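You operate a simulated robot arm through the tools that you are given. There is no shell and no other tool. Be economical: measure what you need, move in short steps, check, and stop when the job is done.

You are at the controls of a simulated two-armed robot. One attempt, no reset.

## Task
Take the yellow cereal box and leave it on the blue dish. Then put two of the cracker boxes from the table top on the worktop above the ice maker. Then put the yellow mug on the table top away on the top of the shelf over the sideboard. Then close the fridge-end middle drawer. Then take the red pod box and put it on the grey plate. Then fetch the teal cereal bowl and set it on the small blue plate. Do these in the order given. Set down upright: yellow cereal box, cracker box, yellow mug, red pod box.

The check looks at the end state, three seconds after you hand in, the way a careful person would. Anything else that was tipped, shoved, dropped, spilled or broken makes it a failure.

## Robot
Two 7-joint arms with two-finger parallel grippers on one trunk, on a base that drives. Base frame: it is fixed to the floor where the robot stands at the start and does not move with it; the origin is under the middle of the robot, x ahead of it, y to its left, z up. Lengths are in mm, angles in degrees, forces in N, time in s.
The left shoulder is at the start at [70, 163, 1145], the right one opposite. Places, roughly: blue dish (12x12x3 cm) [800, -100, 900]; cracker box [-1500, 250, 750]; fridge-end middle drawer [2500, 1300, 500]; grey plate (23x23x2 cm) [2700, 900, 900]; red pod box [3000, 1000, 1000]; small blue plate (19x19x2 cm) [-3100, -1800, 900]; teal cereal bowl (15x15x7 cm) [-3100, -2200, 1000]; top of the shelf over the sideboard (109x18 cm) [-2680, 2220, 1280]; worktop above the ice maker [-2100, -3300, 900]; yellow cereal box [500, 0, 1000]; yellow mug (12x9x10 cm) [-1800, 400, 800]. Payload 3.43 kg a hand.
The TCP of each hand is the grasp point between the finger pads, 34 mm short of the fingertips. In the tool frame z runs along the fingers and y along their closing line. The gripper opens to 128 mm. The fingers are 24 mm wide and 12 mm thick; the gripper's body (48 by 130 mm) begins 96 mm behind the TCP.
Orientation is that of the tool frame in the base frame, as [roll, pitch, yaw] about the fixed x, y, z axes, in that order (R = Rz(yaw) Ry(pitch) Rx(roll)). With the fingers straight down and closing along the base's y, the tool's x points along the base's -x, its y along +y and its z along -z.

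## Interface
- The arms move only by the tool jog_arm. It takes "left_moves", "right_moves" or both (then of equal length, played together; a hand with none holds still); each is one flat list of numbers, 7 for each row, row after row: the shift along the tool's x, y, z in units of 50 mm (1.0 is 50 mm), then the turn, a rotation vector about the tool's x, y, z in units of 6 degrees (1.0 is 6 degrees), then the opening, from 0 (shut) to 1 (fully open). In form: [dx, dy, dz, ax, ay, az, grip, dx, dy, dz, ax, ay, az, grip, ...]. A call has 1 to 10 rows; each row shifts and turns the commanded pose from where the row before left it, along the tool's axes as they then stand. A call with a number of a shift or a turn outside -1 to 1 is refused whole. Rows are played at 5 a second. More than 50 mm and 8.6 degrees between two rows, or a gripper value outside its range, and nothing of the call is played. Where a pose cannot be reached the arm comes as near as it can. A force on the tool above 40 N (or 10 N above the force at the start of the call, whichever is more), or a blocked arm, ends the call early, and 0.2 s more pass. The fingers move at their own pace (about 153 mm/s each) and stop on an object; they squeeze with about 26 N. The grip force told is the motor's: it shows also when the fingers shut on nothing. Time passes only in rows, and 0.2 s behind the last, so rows that do not move let the fingers close. The reply holds the time, the measured pose of the TCP, the force on the tool along the base axes, the opening and the grip force, in the units named above and with some noise, with the torque about the TCP (base axes, N m) and any sound that the robot's microphone picked up.
- Cameras (640 x 400 px; columns grow to the right, rows downward): "scene" is now at [141.7, -3.3, 1385.7]; the picture's right is [-0.05, -1.00, 0.00], its down [-0.47, 0.02, -0.88] and it looks along [0.88, -0.04, -0.47] (base axes); focal length 253 px, centre (320, 200). "left" rides on the left gripper at [76, 11, -160] in its tool frame; the picture's right is [-0.15, 0.99, 0.00], its down [-0.88, -0.13, -0.46] and it looks along [-0.45, -0.07, 0.89] (tool axes); focal length 234 px, centre (320, 200). "right" rides on the right gripper at [76, -11, -160] in its tool frame; the picture's right is [0.15, 0.99, 0.00], its down [-0.88, 0.13, -0.46] and it looks along [-0.45, 0.07, 0.89] (tool axes); focal length 234 px, centre (320, 200).
- get_image(camera): a new picture of that camera. No time passes.
- move_column(by): slides the trunk up (or, below 0, down) by that many mm; the arms and the scene camera ride with it, the base frame stays. It gives what a move gives, with no picture.
- roll_base(legs): drives the robot by 1 to 6 legs, each [ahead, left, turn to the left] in mm, mm and degrees, along the robot's own axes; the way and the turn of a leg run together, so that a leg with both is an arc; at most 1500 mm and 180 degrees a leg. The arms and the cameras ride along, it lands a little off, and it stops where it bumps. It gives what a move gives.
- turn_head(pan, tilt): turns the head with the scene camera to pan (to the left, within 86 degrees either way) and tilt (down, from -29 to 69), counted from straight ahead of the robot. It gives what a move gives.
- probe_pixels(camera, pixels): for up to 12 pixels [column, row] of the newest picture of that camera ("zoom" is the newest enlarged one), the place [x, y, z] in the base frame of the surface seen there, good to about 2 mm. No time passes.
- zoom(camera, box): a new picture of the part [left, top, right, bottom] of that camera's present view, enlarged. No time passes.
- finish_job(): hands the job in; it is judged then, once.

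Work in short steps. Measure before you move; look again where a grasp or a placing could have gone wrong, and mend it. You have 131 turns and 162 pictures in all, those below and enlarged ones among them. Open the grippers and draw the arms clear of the work before you hand the job in, unless the task says otherwise; then end with one line.

The tools are called after "Request:" by a JSON object that holds its "api" and its "payload". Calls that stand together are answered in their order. jog_arm: Moves the arms, as the interface text tells. Its arguments: {"type":"object","properties":{"left_moves":{"type":"array"},"right_moves":{"type":"array"}},"required":[]} The other tools are called the same way: move_column (by) slides the trunk up or down; roll_base (legs) drives the base; turn_head (pan, tilt) turns the head that bears the scene camera; get_image (camera) takes a picture; probe_pixels (camera, pixels) gives the place of the surface under pixels of a picture; zoom (camera, box) takes an enlarged picture of a part of a camera's view; finish_job () hands the job in.

At the start:

```text
time: 0.0
left_eef_pos: [469.9, 226.4, 1276.1]
left_orientation: [179.9, 0.0, 179.9]
left_force: [-0.4, -0.4, -0.1]
left_torque: [0.02, 0.02, 0.01]
left_opening: 128.0
left_grasp_force: 0.1
right_eef_pos: [461.4, -242.3, 1273.9]
right_orientation: [180.0, 0.0, -180.0]
right_force: [-0.5, 0.9, -0.1]
right_torque: [-0.01, -0.01, 0.01]
right_opening: 127.7
right_grasp_force: 0.1
trunk travel left (down, up): [-625.0, 315.0]
robot x, y, heading: [-6.1, 0.1, 0.1]
head pan, tilt: [-2.8, 27.9]
```

scene: 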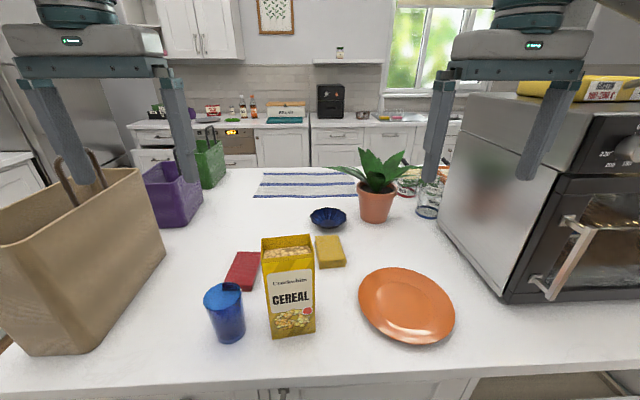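
right: 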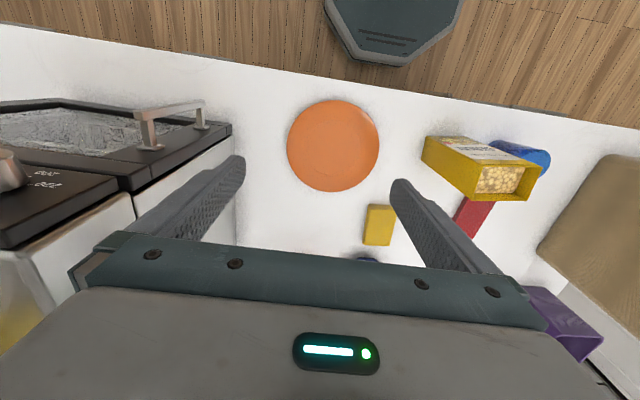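
left: 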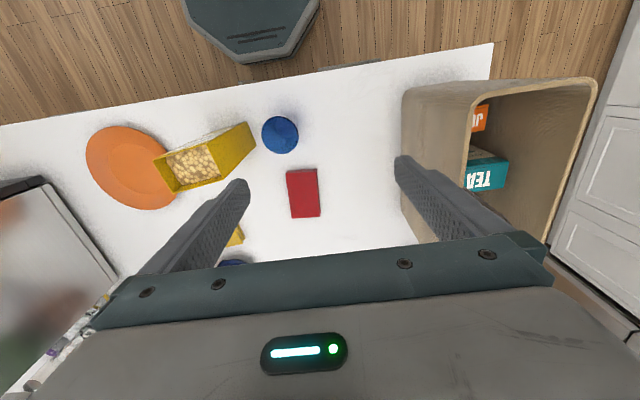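

The cereal box stands at about (290,285) and the blue dish at (328,217) in the scene view. I measure both, along with neighbouring things.

Request:
{"api": "probe_pixels", "payload": {"camera": "scene", "pixels": [[263, 240], [312, 236], [272, 258], [313, 252], [275, 335], [314, 328], [290, 250], [328, 212], [311, 217], [346, 217], [328, 228], [328, 207]]}}

Request:
{"api": "zoom", "payload": {"camera": "scene", "box": [200, 180, 440, 350]}}

```text
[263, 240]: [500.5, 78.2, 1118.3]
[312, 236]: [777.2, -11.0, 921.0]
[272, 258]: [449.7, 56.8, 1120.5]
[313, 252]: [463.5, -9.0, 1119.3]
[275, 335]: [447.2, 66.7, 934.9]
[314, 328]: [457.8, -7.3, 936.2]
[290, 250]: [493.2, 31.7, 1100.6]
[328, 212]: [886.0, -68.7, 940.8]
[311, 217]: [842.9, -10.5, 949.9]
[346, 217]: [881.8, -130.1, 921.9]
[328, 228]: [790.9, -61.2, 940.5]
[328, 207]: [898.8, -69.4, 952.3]
```

```text
2.35 times, centred on (320, 265) of scene
```

zoom: 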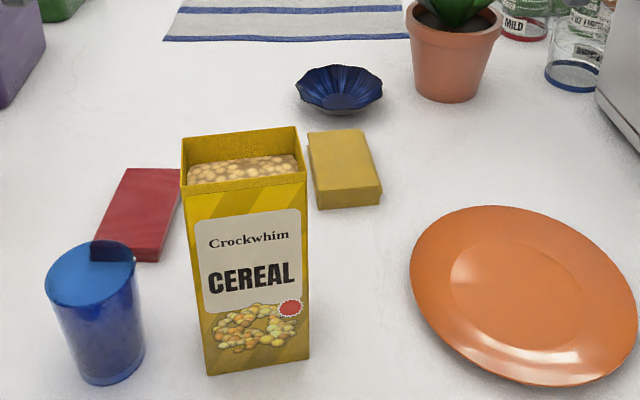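

Box is ~76×50 mm with top at z 1120, counter at 920, dish centred near (843,-68). I check the counter edge and my base for clearance, and box details from the wrist cameras.

Request:
{"api": "probe_pixels", "payload": {"camera": "right", "pixels": [[390, 62], [455, 20], [300, 70], [422, 150], [540, 165], [425, 140], [538, 197], [470, 193], [466, 140]]}}

Request:
{"api": "probe_pixels", "payload": {"camera": "left", "pixels": [[154, 160], [175, 192], [250, 122], [222, 181], [255, 62], [350, 68]]}}

```text
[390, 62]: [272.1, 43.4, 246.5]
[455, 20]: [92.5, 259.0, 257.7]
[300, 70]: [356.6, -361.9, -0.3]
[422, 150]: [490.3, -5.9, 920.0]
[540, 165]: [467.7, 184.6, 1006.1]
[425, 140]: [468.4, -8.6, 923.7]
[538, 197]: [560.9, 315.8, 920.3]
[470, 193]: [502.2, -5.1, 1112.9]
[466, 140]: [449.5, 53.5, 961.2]
```

```text
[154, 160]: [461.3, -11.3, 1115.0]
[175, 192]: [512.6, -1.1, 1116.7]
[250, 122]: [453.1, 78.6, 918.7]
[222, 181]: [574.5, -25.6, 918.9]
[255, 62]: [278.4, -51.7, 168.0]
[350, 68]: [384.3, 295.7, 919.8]
```

Counter edge is at x≈380 and base front at ≈280, so I can creep forward 60 mm. I raise the trunk first for reach and clearance.

Request:
{"api": "move_column", "payload": {"by": 150}}

Request:
{"api": "roll_base", "payload": {"legs": [[60, 0, 0]]}}

```text
time: 1.8
left_eef_pos: [469.6, 224.6, 1426.1]
left_orientation: [180.0, -0.1, -180.0]
left_force: [-0.3, -0.3, -0.4]
left_torque: [0.03, -0.01, 0.01]
left_opening: 127.8
left_grasp_force: 0.0
right_eef_pos: [461.9, -241.8, 1423.2]
right_orientation: [-180.0, 0.1, 180.0]
right_force: [0.0, -0.2, -0.4]
right_torque: [-0.03, -0.02, -0.02]
right_opening: 127.8
right_grasp_force: 0.0
trunk travel left (down, up): [-775.0, 165.0]
robot x, y, heading: [-1.2, -2.8, 0.0]
head pan, tilt: [-2.8, 27.9]
```

```text
time: 2.7
left_eef_pos: [520.5, 225.8, 1429.9]
left_orientation: [180.0, 0.3, -180.0]
left_force: [-1.1, 0.8, -0.4]
left_torque: [0.02, -0.1, -0.06]
left_opening: 127.9
left_grasp_force: 0.1
right_eef_pos: [512.9, -241.5, 1426.5]
right_orientation: [-180.0, 0.3, 180.0]
right_force: [-0.2, 0.6, 0.5]
right_torque: [0.03, -0.09, 0.0]
right_opening: 127.7
right_grasp_force: 0.0
trunk travel left (down, up): [-775.0, 165.0]
robot x, y, heading: [58.7, 1.3, 0.4]
head pan, tilt: [-2.8, 27.9]
```

Right hand is at about (520,-241,1426). I move it over the box (480,33), with the left hand stepping aside to the left.

Request:
{"api": "jog_arm", "payload": {"right_moves": [0.1, 0.92, 0, 0, 0, 0, 1, 0.1, 0.92, 0, 0, 0, 0, 1, 0.1, 0.92, 0, 0, 0, 0, 1, 0.1, 0.92, 0, 0, 0, 0, 1, 0.1, 0.92, 0.5, 0, 0, 0, 1, 0.1, 0.9, 0.8, 0, 0, 0, 1, 0, 0, 1, 0, 0, -0.67, 1, 0, 0, 1, 0, 0, -0.66, 1], "left_moves": [0, 0.6, 0, 0, 0, 0, 1, 0, 0.6, 0, 0, 0, 0, 1, 0, 0.6, 0, 0, 0, 0, 1, 0, 0.6, 0, 0, 0, 0, 1, 0, 0.6, 0, 0, 0, 0, 1, 0, 0, 0, 0, 0, 0, 1, 0, 0, 0, 0, 0, 0, 1, 0, 0, 0, 0, 0, 0, 1]}}

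Request:
{"api": "get_image", "payload": {"camera": "right"}}

Request:
{"api": "get_image", "payload": {"camera": "scene"}}

```text
refused: row 5 steps farther than a row can; nothing moved
```

```text
157 pictures are left
```

right: 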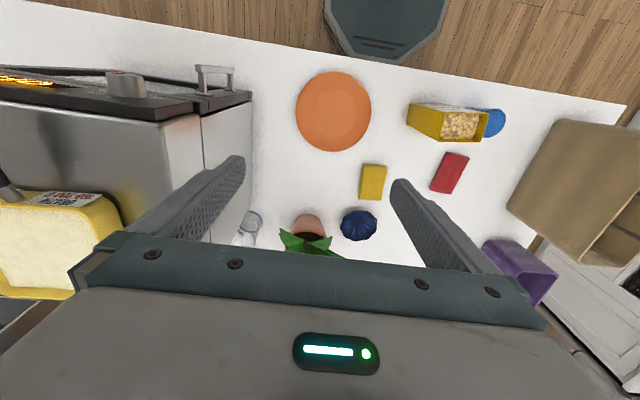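

```text
156 pictures are left
```

scene: 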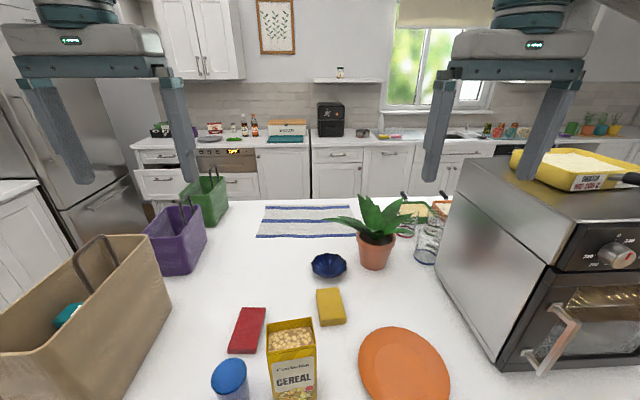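

A combined step exceeded 50 mm, so I split it.

Request:
{"api": "jog_arm", "payload": {"right_moves": [0.13, 0.92, 0, 0, 0, 0, 1, 0.13, 0.92, 0, 0, 0, 0, 1, 0.13, 0.92, 0, 0, 0, 0, 1, 0.13, 0.92, 0, 0, 0, 0, 1, 0.13, 0.92, 0, 0, 0, 0, 1, 0.13, 0.9, 0, 0, 0, 0, 1, 0, 0, 0.98, 0, 0, -0.67, 1, 0, 0, 0.98, 0, 0, -0.66, 1, 0, 0, 0.98, 0, 0, 0, 1, 0, 0, 0.98, 0, 0, 0, 1], "left_moves": [0, 0.6, 0, 0, 0, 0, 1, 0, 0.6, 0, 0, 0, 0, 1, 0, 0.6, 0, 0, 0, 0, 1, 0, 0.6, 0, 0, 0, 0, 1, 0, 0.6, 0, 0, 0, 0, 1, 0, 0, 0, 0, 0, 0, 1, 0, 0, 0, 0, 0, 0, 1, 0, 0, 0, 0, 0, 0, 1, 0, 0, 0, 0, 0, 0, 1, 0, 0, 0, 0, 0, 0, 1]}}

Request:
{"api": "get_image", "payload": {"camera": "right"}}

Request:
{"api": "get_image", "payload": {"camera": "scene"}}

```text
time: 4.9
left_eef_pos: [530.1, 374.6, 1428.3]
left_orientation: [-180.0, 0.1, -180.0]
left_force: [0.1, -0.3, 0.8]
left_torque: [0.03, 0.0, 0.0]
left_opening: 127.9
left_grasp_force: 0.0
right_eef_pos: [482.7, 33.6, 1226.3]
right_orientation: [180.0, 0.0, -172.0]
right_force: [-0.3, 0.0, 0.5]
right_torque: [-0.02, 0.0, -0.01]
right_opening: 127.9
right_grasp_force: 0.1
trunk travel left (down, up): [-775.0, 165.0]
robot x, y, heading: [56.9, 5.5, -0.2]
head pan, tilt: [-2.8, 27.9]
```

```text
155 pictures are left
```

right: 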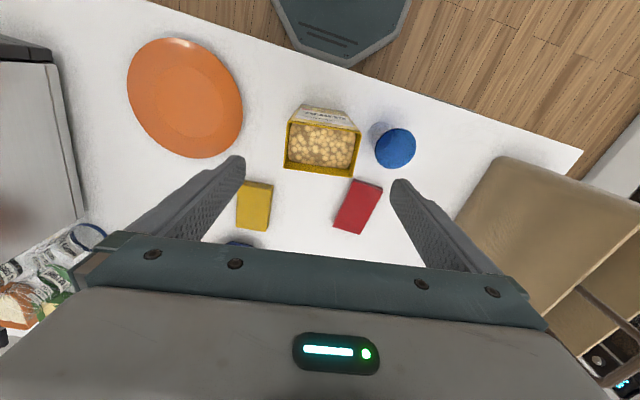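

```text
154 pictures are left
```

scene: 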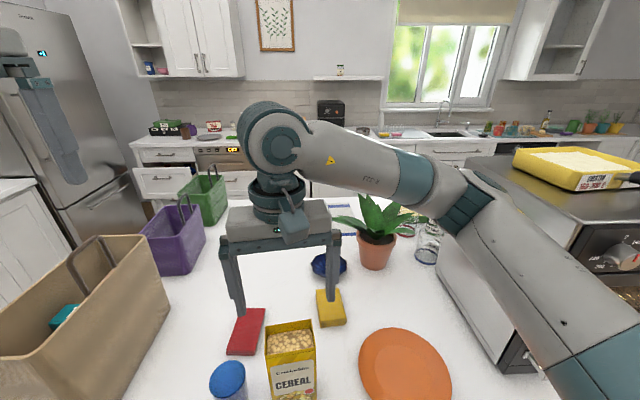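

I verify the box rim corners from the right camera.

Request:
{"api": "probe_pixels", "payload": {"camera": "right", "pixels": [[287, 124], [360, 134], [356, 173], [286, 168], [320, 106], [412, 150]]}}

```text
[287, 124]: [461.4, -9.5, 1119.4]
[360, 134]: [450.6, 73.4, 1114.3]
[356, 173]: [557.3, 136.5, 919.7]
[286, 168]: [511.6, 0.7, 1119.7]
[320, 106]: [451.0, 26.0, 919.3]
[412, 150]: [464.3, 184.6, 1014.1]
```

Box centre is (481,37). I go down to z≈1075 and close.

Request:
{"api": "jog_arm", "payload": {"right_moves": [0.03, 0.06, 0.95, 0, 0, 0, 1, 0, 0, 0.98, 0, 0, 0, 1, 0, 0, 0.98, 0, 0, 0, 1, 0, 0, 0.1, 0, 0, 0, 1, 0, 0, 0, 0, 0, 0, 0, 0, 0, 0, 0, 0, 0, 0, 0, 0, 0, 0, 0, 0, 0]}}

```text
time: 6.5
left_eef_pos: [528.6, 375.6, 1426.3]
left_orientation: [180.0, 0.2, 180.0]
left_force: [0.1, 0.1, -0.6]
left_torque: [0.02, 0.03, -0.01]
left_opening: 127.9
left_grasp_force: 0.0
right_eef_pos: [479.8, 36.7, 1076.9]
right_orientation: [179.9, 0.0, -172.0]
right_force: [0.4, 0.0, 0.6]
right_torque: [0.03, -0.03, -0.03]
right_opening: 85.0
right_grasp_force: 26.3
trunk travel left (down, up): [-775.0, 165.0]
robot x, y, heading: [56.9, 3.8, 0.0]
head pan, tilt: [-2.8, 27.9]
```

Gripped (85 mm, 26 N). I lift 100 mm and measure the plant's extent and the dish.

Request:
{"api": "jog_arm", "payload": {"right_moves": [0, 0, -0.9, 0, 0, 0, 0, 0, 0, -0.9, 0, 0, 0, 0, 0, 0, 0, 0, 0, 0, 0]}}

Request:
{"api": "get_image", "payload": {"camera": "right"}}

Request:
{"api": "get_image", "payload": {"camera": "scene"}}

Request:
{"api": "probe_pixels", "payload": {"camera": "scene", "pixels": [[333, 217], [337, 219], [362, 205], [356, 242], [342, 222], [329, 256], [346, 266], [330, 277], [365, 215], [395, 212], [347, 225], [375, 267]]}}

```text
time: 7.3
left_eef_pos: [529.0, 375.1, 1426.0]
left_orientation: [180.0, 0.0, 180.0]
left_force: [0.5, -0.6, 0.5]
left_torque: [0.0, 0.01, 0.01]
left_opening: 128.0
left_grasp_force: 0.1
right_eef_pos: [481.8, 38.0, 1167.1]
right_orientation: [-180.0, 0.0, -172.1]
right_force: [0.5, -0.4, -0.6]
right_torque: [0.02, 0.01, -0.01]
right_opening: 84.9
right_grasp_force: 25.9
trunk travel left (down, up): [-775.0, 165.0]
robot x, y, heading: [55.9, 3.8, 0.2]
head pan, tilt: [-2.8, 27.9]
```

```text
153 pictures are left
```

right: 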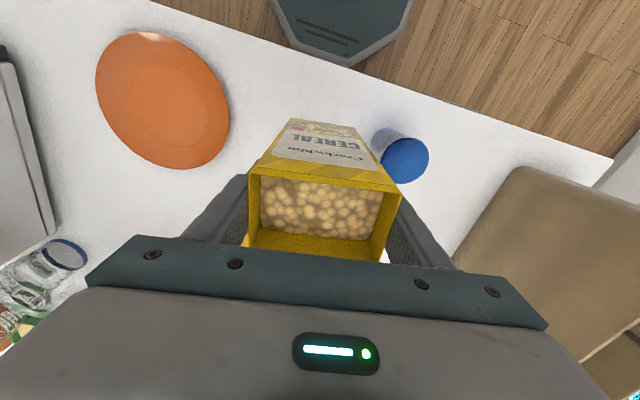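

```text
152 pictures are left
```

scene: 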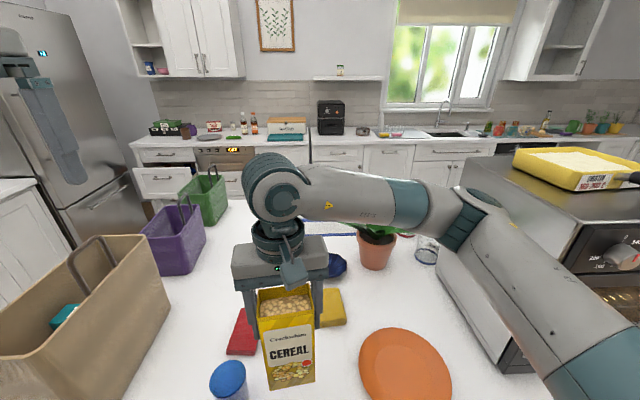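

```text
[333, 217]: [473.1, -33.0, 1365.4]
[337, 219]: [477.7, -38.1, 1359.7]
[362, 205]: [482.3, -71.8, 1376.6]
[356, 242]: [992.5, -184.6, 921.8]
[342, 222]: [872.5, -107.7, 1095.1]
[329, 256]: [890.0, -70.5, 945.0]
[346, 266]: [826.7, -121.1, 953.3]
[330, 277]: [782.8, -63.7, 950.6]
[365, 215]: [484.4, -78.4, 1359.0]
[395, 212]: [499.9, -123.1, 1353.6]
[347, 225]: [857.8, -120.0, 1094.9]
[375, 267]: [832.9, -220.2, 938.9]
```

A plant leaf (≈(865,-115,1095)) hangs close to the dish; I look from the left camera to see how far it extends.

Request:
{"api": "get_image", "payload": {"camera": "left"}}

Request:
{"api": "zoom", "payload": {"camera": "scene", "box": [300, 200, 460, 300]}}

```text
151 pictures are left
```

left: 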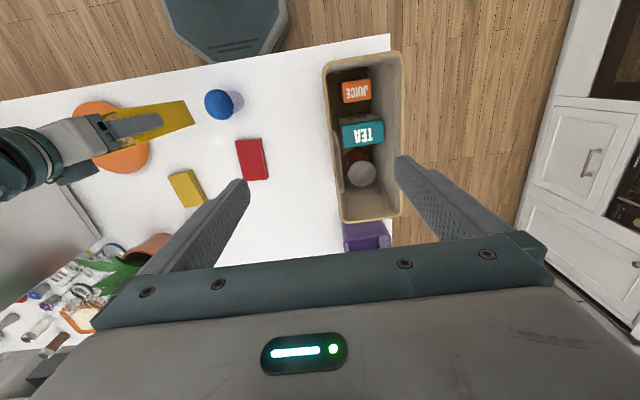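

```text
4.00 times, centred on (380, 250) of scene
```

zoom: 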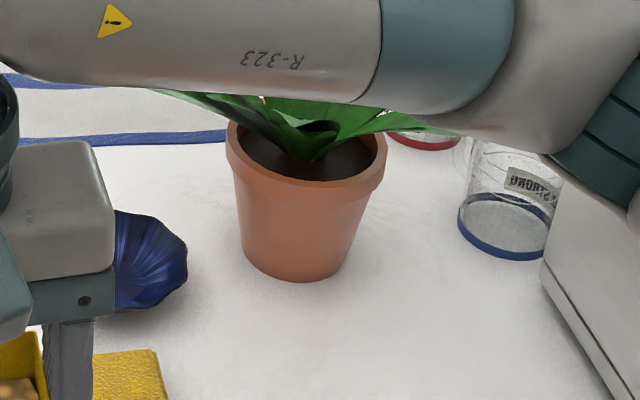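

The leaf tip reaches to about (905,-80,1095). I turn the box 50° so its corner and finger stay off the leaf before moving over the dish.

Request:
{"api": "jog_arm", "payload": {"right_moves": [0, 0, 0, 0, 0, 0.926, 0, 0, 0, 0, 0, 0, 0.926, 0, 0, 0, 0, 0, 0, 0.926, 0, 0, 0, 0, 0, 0, 0.926, 0, 0, 0, 0, 0, 0, 0.926, 0, 0, 0, 0, 0, 0, 0.926, 0, 0, 0, 0, 0, 0, 0.926, 0, 0, 0, 0, 0, 0, 0.926, 0, 0, 0, 0, 0, 0, 0.926, 0]}}

```text
time: 9.3
left_eef_pos: [529.0, 375.2, 1426.2]
left_orientation: [180.0, 0.1, 179.9]
left_force: [0.3, 0.6, -0.1]
left_torque: [0.02, -0.01, 0.02]
left_opening: 128.1
left_grasp_force: 0.0
right_eef_pos: [480.7, 36.9, 1165.7]
right_orientation: [179.9, 0.0, 138.0]
right_force: [-0.5, 0.6, -2.2]
right_torque: [-0.03, 0.0, -0.02]
right_opening: 84.8
right_grasp_force: 26.6
trunk travel left (down, up): [-775.0, 165.0]
robot x, y, heading: [57.1, 2.8, 0.1]
head pan, tilt: [-2.8, 27.9]
```

Rotation reached. I now travel most of the way toward the dish, then look.

Request:
{"api": "jog_arm", "payload": {"right_moves": [-0.83, 0.4, 0, 0, 0, 0, 0, -0.83, 0.4, 0, 0, 0, 0, 0, -0.83, 0.4, 0, 0, 0, 0, 0, -0.83, 0.4, 0, 0, 0, 0, 0, -0.83, 0.4, 0, 0, 0, 0, 0, -0.83, 0.4, 0, 0, 0, 0, 0, -0.83, 0.4, 0, 0, 0, 0, 0, 0, 0, 0, 0, 0, 0, 0]}}

Request:
{"api": "get_image", "payload": {"camera": "right"}}

Request:
{"api": "get_image", "payload": {"camera": "scene"}}

```text
time: 11.1
left_eef_pos: [528.3, 375.3, 1427.5]
left_orientation: [-180.0, 0.2, -180.0]
left_force: [-0.5, 0.0, -0.1]
left_torque: [-0.04, -0.02, 0.02]
left_opening: 127.9
left_grasp_force: 0.1
right_eef_pos: [788.4, -53.6, 1168.0]
right_orientation: [179.9, 0.0, 138.1]
right_force: [0.2, -1.3, -2.1]
right_torque: [0.0, -0.03, 0.04]
right_opening: 84.8
right_grasp_force: 26.1
trunk travel left (down, up): [-775.0, 165.0]
robot x, y, heading: [59.8, -1.3, 0.2]
head pan, tilt: [-2.8, 27.9]
```

```text
149 pictures are left
```

right: 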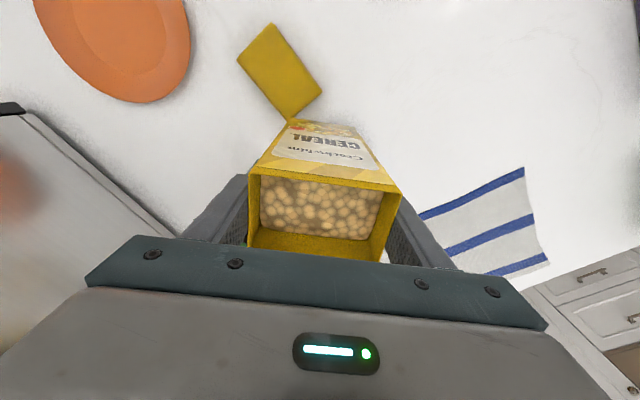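

```text
148 pictures are left
```

scene: 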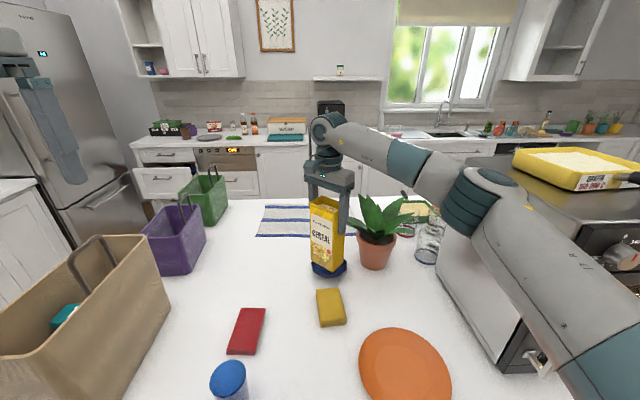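

Clear of the plant so far. I finish over the dish centre (836,-65) and lower 45 mm.

Request:
{"api": "jog_arm", "payload": {"right_moves": [-0.86, 0.47, 0, 0, 0, 0, 0, 0, 0, 0, 0, 0, 0, 0, 0, 0, 0.45, 0, 0, 0, 0, 0, 0, 0.45, 0, 0, 0, 0]}}

Request:
{"api": "zoom", "payload": {"camera": "scene", "box": [270, 180, 430, 300]}}

```text
time: 12.1
left_eef_pos: [529.9, 377.3, 1428.2]
left_orientation: [179.9, -0.1, 180.0]
left_force: [1.9, 0.1, 1.1]
left_torque: [-0.02, 0.03, 0.02]
left_opening: 128.3
left_grasp_force: 0.1
right_eef_pos: [838.7, -64.2, 1121.0]
right_orientation: [180.0, 0.0, 138.0]
right_force: [0.5, 0.3, -1.6]
right_torque: [0.01, 0.03, 0.04]
right_opening: 84.6
right_grasp_force: 26.2
trunk travel left (down, up): [-775.0, 165.0]
robot x, y, heading: [59.3, -0.5, -0.2]
head pan, tilt: [-2.8, 27.9]
```

```text
3.33 times, centred on (350, 240) of scene
```

zoom: 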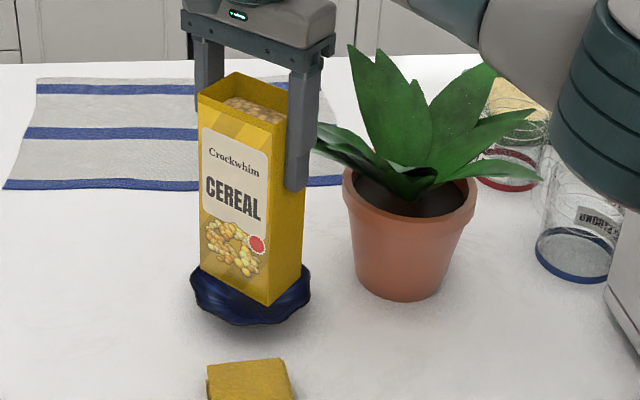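

The box hangs centred over the dish. I lower in small steps watching the force.

Request:
{"api": "jog_arm", "payload": {"right_moves": [0.04, 0, 0.2, 0, 0, 0, 0, 0, 0, 0.1, 0, 0, 0, 0, 0, 0, 0, 0, 0, 0, 0]}}

```text
time: 12.9
left_eef_pos: [529.1, 376.1, 1426.5]
left_orientation: [-180.0, 0.2, -179.9]
left_force: [0.8, -0.1, -0.6]
left_torque: [-0.02, -0.01, -0.01]
left_opening: 128.2
left_grasp_force: 0.1
right_eef_pos: [835.9, -63.5, 1107.9]
right_orientation: [179.9, 0.0, 138.0]
right_force: [0.1, -0.9, -3.0]
right_torque: [-0.02, -0.04, 0.02]
right_opening: 84.7
right_grasp_force: 26.3
trunk travel left (down, up): [-775.0, 165.0]
robot x, y, heading: [59.3, 1.4, 0.3]
head pan, tilt: [-2.8, 27.9]
```

Request:
{"api": "jog_arm", "payload": {"right_moves": [0, 0, 0.1, 0, 0, 0, 0, 0, 0, 0.08, 0, 0, 0, 0, 0, 0, 0, 0, 0, 0, 0]}}

Request:
{"api": "zoom", "payload": {"camera": "scene", "box": [270, 180, 430, 300]}}

```text
time: 13.7
left_eef_pos: [524.5, 377.5, 1427.5]
left_orientation: [-179.9, 0.3, -180.0]
left_force: [-0.1, 0.2, 0.1]
left_torque: [-0.01, -0.02, 0.01]
left_opening: 128.1
left_grasp_force: 0.1
right_eef_pos: [832.6, -63.6, 1103.6]
right_orientation: [179.5, 0.2, 138.1]
right_force: [4.0, 0.4, 32.1]
right_torque: [-0.15, -0.16, 0.05]
right_opening: 84.6
right_grasp_force: 25.8
trunk travel left (down, up): [-775.0, 165.0]
robot x, y, heading: [59.4, 1.0, -0.3]
head pan, tilt: [-2.8, 27.9]
```

```text
3.33 times, centred on (350, 240) of scene
```

zoom: 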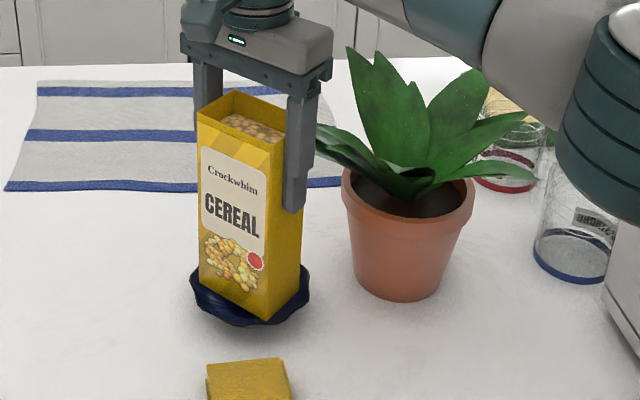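

Contact at z≈1104 with 32 N. I ease up 2 mm, then open gently and check stance before withdrawing.

Request:
{"api": "jog_arm", "payload": {"right_moves": [0, 0, -0.06, 0, 0, 0, 0, 0, 0, 0, 0, 0, 0, 0.72, 0, 0, 0, 0, 0, 0, 0.85, 0, 0, 0, 0, 0, 0, 0.85]}}

Request:
{"api": "zoom", "payload": {"camera": "scene", "box": [270, 180, 430, 300]}}

Request:
{"api": "get_image", "payload": {"camera": "right"}}

```text
time: 14.7
left_eef_pos: [529.1, 376.3, 1425.1]
left_orientation: [-179.9, 0.0, 180.0]
left_force: [-0.4, -0.1, -0.4]
left_torque: [0.02, 0.04, 0.03]
left_opening: 128.3
left_grasp_force: 0.1
right_eef_pos: [836.2, -61.8, 1101.0]
right_orientation: [-179.9, -0.1, 138.0]
right_force: [0.2, 0.5, -0.4]
right_torque: [-0.02, 0.04, 0.0]
right_opening: 109.0
right_grasp_force: 0.1
trunk travel left (down, up): [-775.0, 165.0]
robot x, y, heading: [56.8, -1.1, 0.1]
head pan, tilt: [-2.8, 27.9]
```

```text
3.33 times, centred on (350, 240) of scene
```

zoom: 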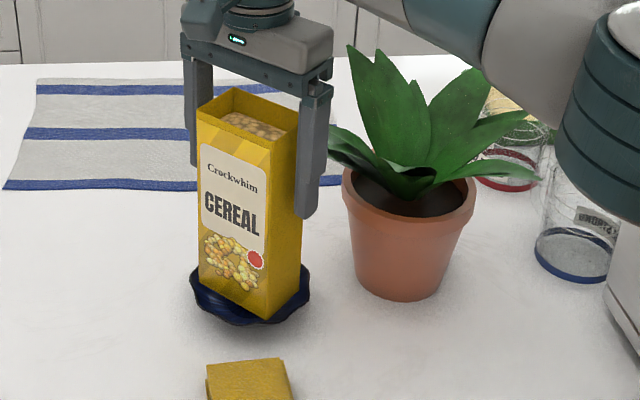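

```text
144 pictures are left
```

right: 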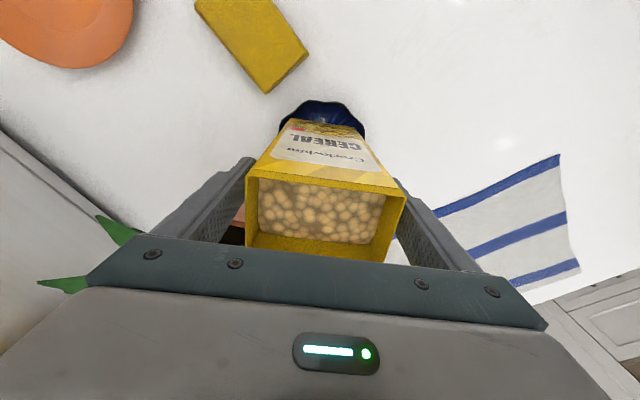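

The box stands upright on the dish. I raise the hand straight up, then draw back.

Request:
{"api": "jog_arm", "payload": {"right_moves": [0, 0, -0.4, 0, 0, 0, 0.85, 0, 0, -0.8, 0, 0, 0, 0.85, 0, 0, -0.95, 0, 0, 0, 0.85, 0, 0, -0.95, 0, 0, 0, 0.85, 0, 0, -0.95, 0, 0, 0, 0.85, 0, 0, -0.95, 0, 0, 0, 0.85, 0, 0, -0.8, 0, 0, 0, 0.85]}}

Request:
{"api": "get_image", "payload": {"camera": "scene"}}

```text
time: 16.3
left_eef_pos: [528.0, 373.2, 1427.1]
left_orientation: [180.0, 0.0, 179.9]
left_force: [0.2, -0.7, -0.2]
left_torque: [0.01, 0.02, -0.02]
left_opening: 128.0
left_grasp_force: 0.0
right_eef_pos: [811.0, -72.6, 1366.7]
right_orientation: [179.9, 0.0, 137.9]
right_force: [0.6, -0.3, -0.5]
right_torque: [0.01, -0.02, 0.0]
right_opening: 108.6
right_grasp_force: 0.0
right hand out of reach, approached as far as the arm can: row 6, 7
trunk travel left (down, up): [-775.0, 165.0]
robot x, y, heading: [57.4, -0.4, 0.1]
head pan, tilt: [-2.8, 27.9]
```

```text
143 pictures are left
```

scene: 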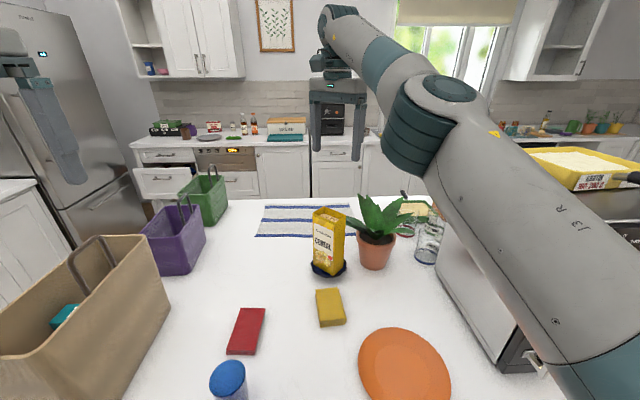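

Box stands well. Withdraw the right hand to a carry pose at about (505,-240,1366).

Request:
{"api": "jog_arm", "payload": {"right_moves": [0.3, -0.83, 0, 0, 0, 0, 1, 0.3, -0.83, 0, 0, 0, 0, 1, 0.3, -0.83, 0, 0, 0, 0, 1, 0.3, -0.83, 0, 0, 0, 0, 1, 0.3, -0.83, 0, 0, 0, 0, 1, 0.3, -0.83, 0, 0, 0, 0, 1, 0.3, -0.83, 0, 0, 0, 0, 1, 0.3, -0.83, 0, 0, 0, 0, 1, 0, 0, 0, 0, 0, -1, 1, 0, 0, 0, 0, 0, -1, 1], "left_moves": [0, -0.3, 0, 0, 0, 0, 1, 0, -0.3, 0, 0, 0, 0, 1, 0, -0.3, 0, 0, 0, 0, 1, 0, -0.3, 0, 0, 0, 0, 1, 0, -0.3, 0, 0, 0, 0, 1, 0, -0.3, 0, 0, 0, 0, 1, 0, -0.3, 0, 0, 0, 0, 1, 0, -0.3, 0, 0, 0, 0, 1, 0, -0.3, 0, 0, 0, 0, 1, 0, -0.3, 0, 0, 0, 0, 1]}}

Request:
{"api": "jog_arm", "payload": {"right_moves": [0, 0, 0, 0, 0, -1, 1, 0, 0, 0, 0, 0, -1, 1, 0, 0, 0, 0, 0, -1, 1, 0, 0, 0, 0, 0, -1, 1, 0, 0, 0, 0, 0, -1, 1]}}

Request:
{"api": "roll_base", "payload": {"legs": [[-350, 0, 0], [0, 0, 175]]}}

Request:
{"api": "get_image", "payload": {"camera": "scene"}}

```text
time: 18.5
left_eef_pos: [529.8, 224.9, 1425.8]
left_orientation: [179.9, 0.0, -179.9]
left_force: [0.7, -0.7, -0.6]
left_torque: [0.03, 0.05, 0.03]
left_opening: 128.0
left_grasp_force: 0.1
right_eef_pos: [501.0, -238.2, 1364.5]
right_orientation: [179.9, 0.1, 150.0]
right_force: [-0.2, 1.0, 0.1]
right_torque: [0.03, 0.02, 0.0]
right_opening: 127.9
right_grasp_force: 0.1
trunk travel left (down, up): [-775.0, 165.0]
robot x, y, heading: [53.4, -0.3, 0.1]
head pan, tilt: [-2.8, 27.9]
```

```text
time: 19.7
left_eef_pos: [529.3, 225.7, 1426.8]
left_orientation: [180.0, 0.1, -180.0]
left_force: [-0.5, -0.2, 0.1]
left_torque: [-0.03, 0.01, -0.02]
left_opening: 128.0
left_grasp_force: 0.1
right_eef_pos: [500.3, -237.0, 1365.0]
right_orientation: [-179.9, 0.1, -179.9]
right_force: [-0.6, 0.0, -0.2]
right_torque: [-0.01, -0.04, 0.01]
right_opening: 127.9
right_grasp_force: 0.0
trunk travel left (down, up): [-775.0, 165.0]
robot x, y, heading: [56.7, 2.9, 0.2]
head pan, tilt: [-2.8, 27.9]
```

```text
time: 29.1
left_eef_pos: [-778.5, -178.1, 1427.1]
left_orientation: [-180.0, 0.1, -5.6]
left_force: [-0.3, -0.2, -0.2]
left_torque: [0.02, -0.04, 0.01]
left_opening: 128.2
left_grasp_force: 0.0
right_eef_pos: [-704.3, 280.5, 1364.0]
right_orientation: [179.9, 0.1, -5.6]
right_force: [-0.8, 1.3, 1.0]
right_torque: [0.0, -0.04, -0.04]
right_opening: 127.8
right_grasp_force: 0.2
trunk travel left (down, up): [-775.0, 165.0]
robot x, y, heading: [-287.7, -0.3, 174.4]
head pan, tilt: [-2.8, 27.9]
```

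```text
142 pictures are left
```

scene: 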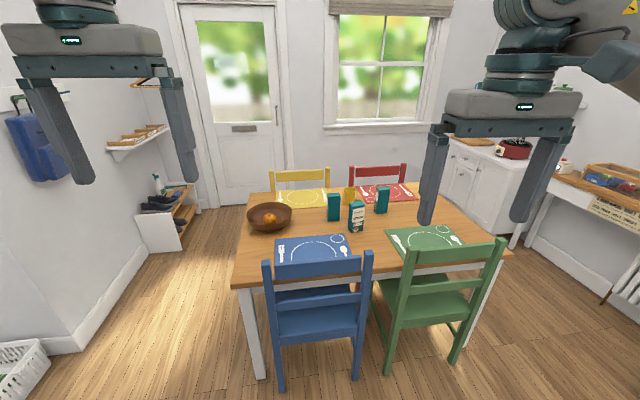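

Table has three teal cracker boxes at (333,207),(356,216),(382,200) and the yellow mug at (350,195). I zoom and measure the layout including table edges and chairs.

Request:
{"api": "zoom", "payload": {"camera": "scene", "box": [220, 150, 500, 290]}}

Request:
{"api": "probe_pixels", "payload": {"camera": "scene", "pixels": [[333, 207], [356, 216], [382, 200], [349, 194], [235, 286], [510, 252], [247, 196], [445, 185], [270, 210], [370, 256], [270, 262], [500, 243]]}}

```text
2.29 times, centred on (360, 220) of scene
```

zoom: 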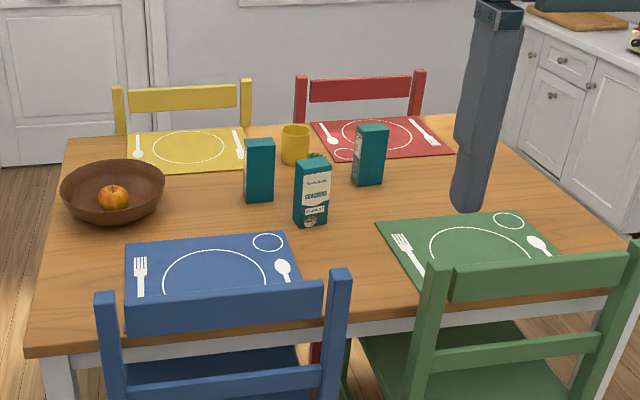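

```text
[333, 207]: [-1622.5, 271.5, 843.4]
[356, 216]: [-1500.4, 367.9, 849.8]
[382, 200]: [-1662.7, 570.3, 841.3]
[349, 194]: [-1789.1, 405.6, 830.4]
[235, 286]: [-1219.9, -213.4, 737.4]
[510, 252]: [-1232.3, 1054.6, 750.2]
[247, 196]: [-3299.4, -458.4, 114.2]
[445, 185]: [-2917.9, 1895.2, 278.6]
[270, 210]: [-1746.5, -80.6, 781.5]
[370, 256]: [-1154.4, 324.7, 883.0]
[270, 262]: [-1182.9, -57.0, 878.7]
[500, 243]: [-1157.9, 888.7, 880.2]
```

Boxes at (-1622,271), (-1500,368), (-1663,570); chairs on the near side have backs at x≈-1155. I'll approach over the chair backs: square up, shift right, and go part of the way.

Request:
{"api": "roll_base", "payload": {"legs": [[0, 0, 5.6], [0, -330, 0], [380, 0, 0]]}}

Request:
{"api": "turn_head", "payload": {"pan": 0, "tilt": 45}}

Request:
{"api": "get_image", "payload": {"camera": "scene"}}

```text
time: 33.9
left_eef_pos: [-1140.7, 103.4, 1427.6]
left_orientation: [180.0, 0.2, 0.1]
left_force: [0.0, -0.3, 0.3]
left_torque: [-0.03, 0.02, 0.01]
left_opening: 128.1
left_grasp_force: 0.1
right_eef_pos: [-1112.8, 567.1, 1366.4]
right_orientation: [180.0, 0.1, 0.1]
right_force: [0.1, 0.4, 0.3]
right_torque: [-0.01, 0.01, 0.0]
right_opening: 127.8
right_grasp_force: 0.1
trunk travel left (down, up): [-775.0, 165.0]
robot x, y, heading: [-672.8, 327.9, -179.9]
head pan, tilt: [-2.8, 27.9]
```

```text
time: 34.6
left_eef_pos: [-1143.8, 103.4, 1427.5]
left_orientation: [-180.0, 0.0, 0.1]
left_force: [-0.6, 0.6, 0.4]
left_torque: [-0.01, -0.01, 0.0]
left_opening: 128.1
left_grasp_force: 0.0
right_eef_pos: [-1115.6, 566.0, 1364.9]
right_orientation: [180.0, 0.0, 0.1]
right_force: [0.3, 1.0, -0.2]
right_torque: [-0.02, 0.01, 0.01]
right_opening: 127.9
right_grasp_force: 0.2
trunk travel left (down, up): [-775.0, 165.0]
robot x, y, heading: [-674.3, 330.5, -179.7]
head pan, tilt: [0.0, 45.0]
```

```text
140 pictures are left
```

scene: 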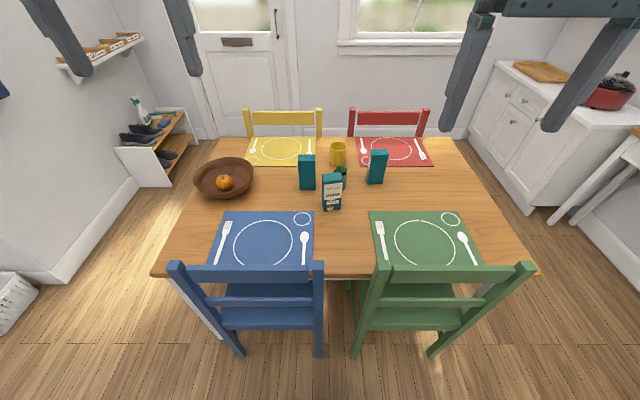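

I zoom on the boxes and measure them, the chair legs, and the small green item near (341,170).

Request:
{"api": "zoom", "payload": {"camera": "scene", "box": [280, 130, 410, 215]}}

Request:
{"api": "probe_pixels", "payload": {"camera": "scene", "pixels": [[240, 353], [321, 353], [356, 355], [435, 355], [322, 264], [372, 264], [176, 265], [530, 265]]}}

```text
4.71 times, centred on (345, 172) of scene
```

zoom: 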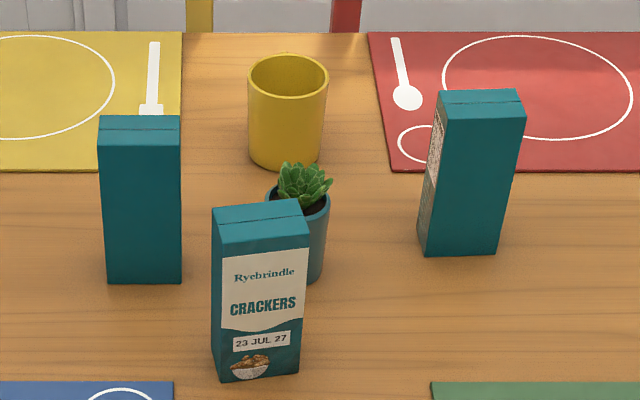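

```text
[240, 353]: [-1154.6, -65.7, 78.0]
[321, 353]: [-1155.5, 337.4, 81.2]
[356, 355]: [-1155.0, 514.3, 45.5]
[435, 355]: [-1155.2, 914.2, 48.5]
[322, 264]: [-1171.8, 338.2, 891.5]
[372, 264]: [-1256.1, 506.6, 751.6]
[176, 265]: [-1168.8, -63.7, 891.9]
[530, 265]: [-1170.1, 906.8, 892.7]
```

Request:
{"api": "probe_pixels", "payload": {"camera": "zoom", "pixels": [[101, 148], [179, 143], [102, 120], [178, 119], [217, 238], [306, 232], [217, 212], [300, 203], [270, 200], [318, 270], [250, 90], [325, 90]]}}

Request:
{"api": "probe_pixels", "payload": {"camera": "zoom", "pixels": [[110, 278], [178, 278], [222, 375], [296, 370], [440, 120], [518, 120], [445, 93], [516, 92], [428, 245], [495, 250], [310, 180], [285, 150]]}}

```text
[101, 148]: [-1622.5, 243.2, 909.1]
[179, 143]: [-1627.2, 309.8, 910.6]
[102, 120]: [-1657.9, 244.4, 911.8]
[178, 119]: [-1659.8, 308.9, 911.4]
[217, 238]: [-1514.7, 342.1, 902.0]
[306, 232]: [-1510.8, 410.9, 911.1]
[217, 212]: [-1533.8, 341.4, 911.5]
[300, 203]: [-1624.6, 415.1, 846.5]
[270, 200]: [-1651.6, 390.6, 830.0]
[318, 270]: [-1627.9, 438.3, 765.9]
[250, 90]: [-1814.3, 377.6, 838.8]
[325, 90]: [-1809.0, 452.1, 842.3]
```

```text
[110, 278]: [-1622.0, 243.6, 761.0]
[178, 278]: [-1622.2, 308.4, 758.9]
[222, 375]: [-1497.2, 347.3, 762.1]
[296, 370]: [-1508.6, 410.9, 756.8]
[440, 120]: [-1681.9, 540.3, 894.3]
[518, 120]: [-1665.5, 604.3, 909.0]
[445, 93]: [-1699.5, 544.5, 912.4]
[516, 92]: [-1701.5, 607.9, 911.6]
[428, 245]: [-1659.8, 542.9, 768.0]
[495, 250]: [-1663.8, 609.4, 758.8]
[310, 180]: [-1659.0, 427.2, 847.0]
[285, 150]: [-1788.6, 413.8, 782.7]
```

Boxes are 66×38×162 mm. Box A (-1641,276) for the left hand; box B (-1522,375, turned ~9°) for the right. I drive 150 mm forward (chair legs at x=-1155) and lower the trunk 100 mm.

Request:
{"api": "roll_base", "payload": {"legs": [[150, 0, 0]]}}

Request:
{"api": "move_column", "payload": {"by": -100}}

```text
time: 36.0
left_eef_pos: [-1287.8, 102.5, 1428.7]
left_orientation: [180.0, 0.2, 0.2]
left_force: [0.5, -0.6, -0.9]
left_torque: [0.02, 0.05, -0.02]
left_opening: 128.0
left_grasp_force: 0.0
right_eef_pos: [-1262.1, 565.3, 1367.0]
right_orientation: [179.9, 0.2, 0.3]
right_force: [0.1, 0.7, -0.1]
right_torque: [-0.03, 0.05, 0.0]
right_opening: 127.9
right_grasp_force: 0.0
trunk travel left (down, up): [-775.0, 165.0]
robot x, y, heading: [-819.7, 330.0, -179.8]
head pan, tilt: [0.0, 45.0]
```

```text
time: 37.4
left_eef_pos: [-1292.6, 102.2, 1326.0]
left_orientation: [-179.9, 0.2, 0.1]
left_force: [0.3, 0.7, 0.4]
left_torque: [-0.04, 0.0, -0.01]
left_opening: 128.0
left_grasp_force: 0.1
right_eef_pos: [-1264.9, 565.3, 1265.4]
right_orientation: [-179.9, 0.2, 0.2]
right_force: [-1.1, 0.4, 0.0]
right_torque: [0.0, -0.02, -0.01]
right_opening: 128.0
right_grasp_force: 0.1
trunk travel left (down, up): [-675.0, 265.0]
robot x, y, heading: [-822.9, 333.4, -179.9]
head pan, tilt: [0.0, 45.0]
```

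I bring the right hand over box B, turned 9°, and look.

Request:
{"api": "jog_arm", "payload": {"right_moves": [-0.734, 0.543, 0, 0, 0, 0, 1, -0.734, 0.543, 0, 0, 0, 0, 1, -0.734, 0.543, 0, 0, 0, 0, 1, -0.734, 0.543, 0, 0, 0, 0, 1, -0.734, 0.543, 0, 0, 0, 0, 1, -0.734, 0.543, 0, 0, 0, 0, 1, -0.734, 0.543, 0, 0, 0, 0, 1, 0, 0, 0.95, 0, 0, -0.785, 1, 0, 0, 0.95, 0, 0, -0.785, 1, 0, 0, 0.95, 0, 0, 0, 1]}}

Request:
{"api": "get_image", "payload": {"camera": "right"}}

```text
time: 39.5
left_eef_pos: [-1293.3, 102.2, 1326.3]
left_orientation: [-179.9, 0.2, 0.2]
left_force: [0.5, -0.1, -0.3]
left_torque: [0.02, -0.03, 0.01]
left_opening: 127.9
left_grasp_force: 0.0
right_eef_pos: [-1521.8, 373.5, 1123.8]
right_orientation: [180.0, 0.1, 9.6]
right_force: [-0.9, 0.1, 0.5]
right_torque: [0.0, -0.03, 0.02]
right_opening: 128.2
right_grasp_force: 0.0
trunk travel left (down, up): [-675.0, 265.0]
robot x, y, heading: [-822.0, 329.4, -179.7]
head pan, tilt: [0.0, 45.0]
```

```text
138 pictures are left
```

right: 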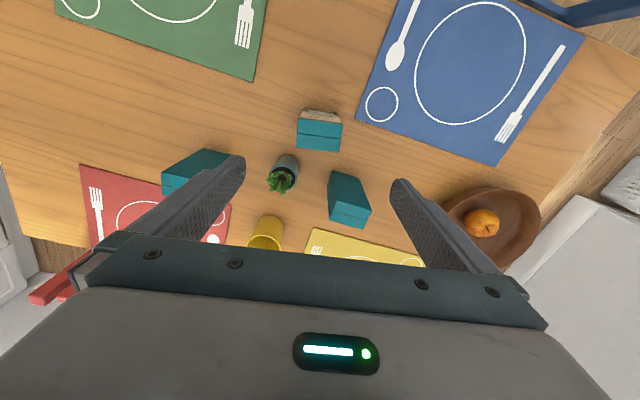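

Request:
{"api": "probe_pixels", "payload": {"camera": "right", "pixels": [[299, 121], [340, 124], [338, 150], [298, 147], [330, 200], [368, 205], [366, 226], [332, 221], [281, 182], [276, 225]]}}

```text
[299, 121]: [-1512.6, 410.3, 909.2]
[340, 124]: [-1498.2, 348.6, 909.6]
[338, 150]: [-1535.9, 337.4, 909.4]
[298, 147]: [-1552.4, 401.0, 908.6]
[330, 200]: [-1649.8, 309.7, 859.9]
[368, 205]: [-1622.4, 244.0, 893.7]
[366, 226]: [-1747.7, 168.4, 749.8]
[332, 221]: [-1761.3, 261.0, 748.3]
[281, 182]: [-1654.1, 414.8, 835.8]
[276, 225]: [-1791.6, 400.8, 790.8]
```

Box B centre (-1525,374), turned ~13°. I fine-align, descend to z≈862 and grip.

Request:
{"api": "jog_arm", "payload": {"right_moves": [-0.06, 0, 0.9, 0, 0, -0.6, 1, 0, 0, 0.95, 0, 0, 0, 1, 0, 0, 0.95, 0, 0, 0, 1, 0, 0, 0.95, 0, 0, 0, 1, 0, 0, 0.95, 0, 0, 0, 1, 0, 0, 0.54, 0, 0, 0, 1, 0, 0, 0, 0, 0, 0, 0, 0, 0, 0, 0, 0, 0, 0, 0, 0, 0, 0, 0, 0, 0]}}

Request:
{"api": "jog_arm", "payload": {"right_moves": [0, 0, -0.9, 0, 0, 0, 0, 0, 0, -0.9, 0, 0, 0, 0, 0, 0, -0.9, 0, 0, 0, 0, 0, 0, -0.9, 0, 0, 0, 0, 0, 0, -0.9, 0, 0, 0, 0, 0, 0, -0.9, 0, 0, 0, 0]}}

Request:
{"api": "get_image", "payload": {"camera": "right"}}

```text
time: 41.5
left_eef_pos: [-1292.2, 102.9, 1326.8]
left_orientation: [179.9, 0.1, 0.2]
left_force: [-0.4, -0.1, 0.3]
left_torque: [0.02, 0.01, -0.01]
left_opening: 128.0
left_grasp_force: 0.1
right_eef_pos: [-1525.3, 372.0, 863.5]
right_orientation: [180.0, 0.1, 13.3]
right_force: [-1.0, 0.0, 0.3]
right_torque: [-0.03, 0.02, -0.01]
right_opening: 70.8
right_grasp_force: 25.8
trunk travel left (down, up): [-675.0, 265.0]
robot x, y, heading: [-820.9, 327.9, -179.7]
head pan, tilt: [0.0, 45.0]
```

```text
time: 43.0
left_eef_pos: [-1290.5, 102.5, 1327.2]
left_orientation: [-179.9, 0.3, 0.2]
left_force: [0.3, 0.2, 0.4]
left_torque: [-0.02, 0.0, 0.0]
left_opening: 128.0
left_grasp_force: 0.0
right_eef_pos: [-1524.1, 371.8, 1133.7]
right_orientation: [180.0, 0.1, 13.2]
right_force: [0.3, -0.6, -1.5]
right_torque: [0.01, -0.01, 0.0]
right_opening: 70.7
right_grasp_force: 25.8
trunk travel left (down, up): [-675.0, 265.0]
robot x, y, heading: [-824.5, 331.6, -179.9]
head pan, tilt: [0.0, 45.0]
```

```text
137 pictures are left
```

right: 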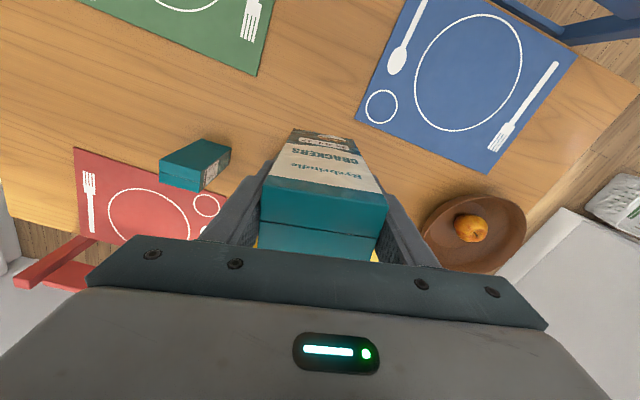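

Held (71 mm). Right hand retreats right/back while the left hand moves over box A.

Request:
{"api": "jog_arm", "payload": {"right_moves": [0.847, -0.36, 0, 0, 0, 0, 0, 0.847, -0.36, 0, 0, 0, 0, 0, 0.847, -0.36, 0, 0, 0, 0, 0, 0.847, -0.36, 0, 0, 0, 0, 0, 0.847, -0.36, 0, 0, 0, 0, 0, 0.847, -0.36, 0, 0, 0, 0, 0, 0.847, -0.36, 0, 0, 0, 0, 0, 0, 0, 0, 0, 0, 1, 0, 0, 0, 0, 0, 0, 1, 0, 0, 0, 0, 0, 0, 0.2, 0], "left_moves": [0, 0, 0, 0, 0, 0, 1, -0.875, -0.433, 0, 0, 0, 0, 1, -0.875, -0.433, 0, 0, 0, 0, 1, -0.875, -0.433, 0, 0, 0, 0, 1, -0.875, -0.433, 0, 0, 0, 0, 1, -0.875, -0.433, 0, 0, 0, 0, 1, -0.875, -0.433, 0, 0, 0, 0, 1, -0.875, -0.433, 0, 0, 0, 0, 1, -0.875, -0.433, 0, 0, 0, 0, 1, 0, 0, 0, 0, 0, 0, 1]}}

Request:
{"api": "jog_arm", "payload": {"left_moves": [0, 0, 0.95, 0, 0, 0, 1, 0, 0, 0.95, 0, 0, 0, 1, 0, 0, 0.95, 0, 0, 0, 1, 0, 0, 0.95, 0, 0, 0, 1]}}

Request:
{"api": "get_image", "payload": {"camera": "left"}}

```text
time: 45.1
left_eef_pos: [-1550.9, 251.6, 1320.5]
left_orientation: [179.9, 0.1, 0.1]
left_force: [-0.2, -0.2, -0.1]
left_torque: [-0.04, 0.0, -0.02]
left_opening: 128.0
left_grasp_force: 0.1
left hand out of reach, approached as far as the arm can: row 7, 8, 9
right_eef_pos: [-1263.6, 566.5, 1132.0]
right_orientation: [179.7, 0.0, -0.1]
right_force: [0.2, 0.0, -2.8]
right_torque: [-0.08, 0.01, 0.02]
right_opening: 70.5
right_grasp_force: 26.4
trunk travel left (down, up): [-675.0, 265.0]
robot x, y, heading: [-825.6, 329.4, -179.9]
head pan, tilt: [0.0, 45.0]
```

```text
time: 46.1
left_eef_pos: [-1553.9, 245.1, 1129.1]
left_orientation: [-180.0, 0.1, 0.3]
left_force: [-0.4, -0.8, 0.3]
left_torque: [0.0, -0.02, 0.01]
left_opening: 128.0
left_grasp_force: 0.1
right_eef_pos: [-1266.9, 563.1, 1132.0]
right_orientation: [-180.0, 0.0, 0.0]
right_force: [-0.8, 0.4, -2.2]
right_torque: [0.0, -0.02, 0.0]
right_opening: 70.4
right_grasp_force: 25.5
trunk travel left (down, up): [-675.0, 265.0]
robot x, y, heading: [-827.4, 329.4, -179.8]
head pan, tilt: [0.0, 45.0]
```

```text
136 pictures are left
```

left: 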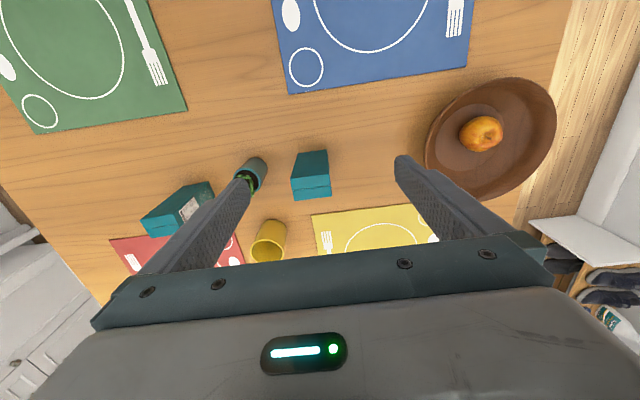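

Request:
{"api": "probe_pixels", "payload": {"camera": "left", "pixels": [[292, 179], [329, 175], [330, 194], [294, 199], [300, 155], [327, 151], [250, 180], [265, 222]]}}

```text
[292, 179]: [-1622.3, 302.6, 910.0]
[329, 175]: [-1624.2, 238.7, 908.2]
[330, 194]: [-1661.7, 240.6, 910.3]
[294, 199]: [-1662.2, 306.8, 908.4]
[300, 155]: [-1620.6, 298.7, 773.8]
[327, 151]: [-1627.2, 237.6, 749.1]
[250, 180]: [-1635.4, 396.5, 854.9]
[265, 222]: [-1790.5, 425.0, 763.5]
```

Box A centre (-1642,273), square. I move above it and check the position before descending.

Request:
{"api": "jog_arm", "payload": {"left_moves": [0, 0, 0.95, 0, 0, 0, 1, 0, 0, 0.4, 0, 0, 0, 1, -0.88, -0.28, 0, 0, 0, 0, 1, -0.88, -0.28, 0, 0, 0, 0, 1, 0, 0, 0, 0, 0, 0, 1]}}

```text
time: 47.4
left_eef_pos: [-1634.5, 263.1, 1059.2]
left_orientation: [-179.9, 0.0, 0.2]
left_force: [-0.3, -1.8, 0.2]
left_torque: [0.16, -0.03, 0.0]
left_opening: 128.2
left_grasp_force: 0.1
left hand out of reach, approached as far as the arm can: row 4
right_eef_pos: [-1266.5, 559.3, 1131.1]
right_orientation: [-179.8, 0.0, 0.2]
right_force: [0.2, -0.8, -2.5]
right_torque: [0.06, 0.0, -0.06]
right_opening: 70.5
right_grasp_force: 25.9
trunk travel left (down, up): [-675.0, 265.0]
robot x, y, heading: [-820.7, 328.4, -179.8]
head pan, tilt: [0.0, 45.0]
```

Slightly short; reach improves lower. I lower to z≈985 and correct.

Request:
{"api": "jog_arm", "payload": {"left_moves": [0, 0, 0.75, 0, 0, 0, 1, 0, 0, 0.75, 0, 0, 0, 1, -0.15, -0.2, 0, 0, 0, 0, 1, 0, 0, 0, 0, 0, 0, 1]}}

```text
time: 48.4
left_eef_pos: [-1636.7, 276.5, 985.7]
left_orientation: [-179.9, 0.1, 0.2]
left_force: [-0.3, -0.2, 0.0]
left_torque: [0.05, -0.01, 0.01]
left_opening: 128.1
left_grasp_force: 0.1
left hand out of reach, approached as far as the arm can: row 3
right_eef_pos: [-1264.8, 562.9, 1131.9]
right_orientation: [179.9, 0.1, 0.0]
right_force: [-0.1, -0.3, -2.0]
right_torque: [0.07, -0.01, 0.02]
right_opening: 70.1
right_grasp_force: 26.0
trunk travel left (down, up): [-675.0, 265.0]
robot x, y, heading: [-822.6, 329.0, -179.8]
head pan, tilt: [0.0, 45.0]
```

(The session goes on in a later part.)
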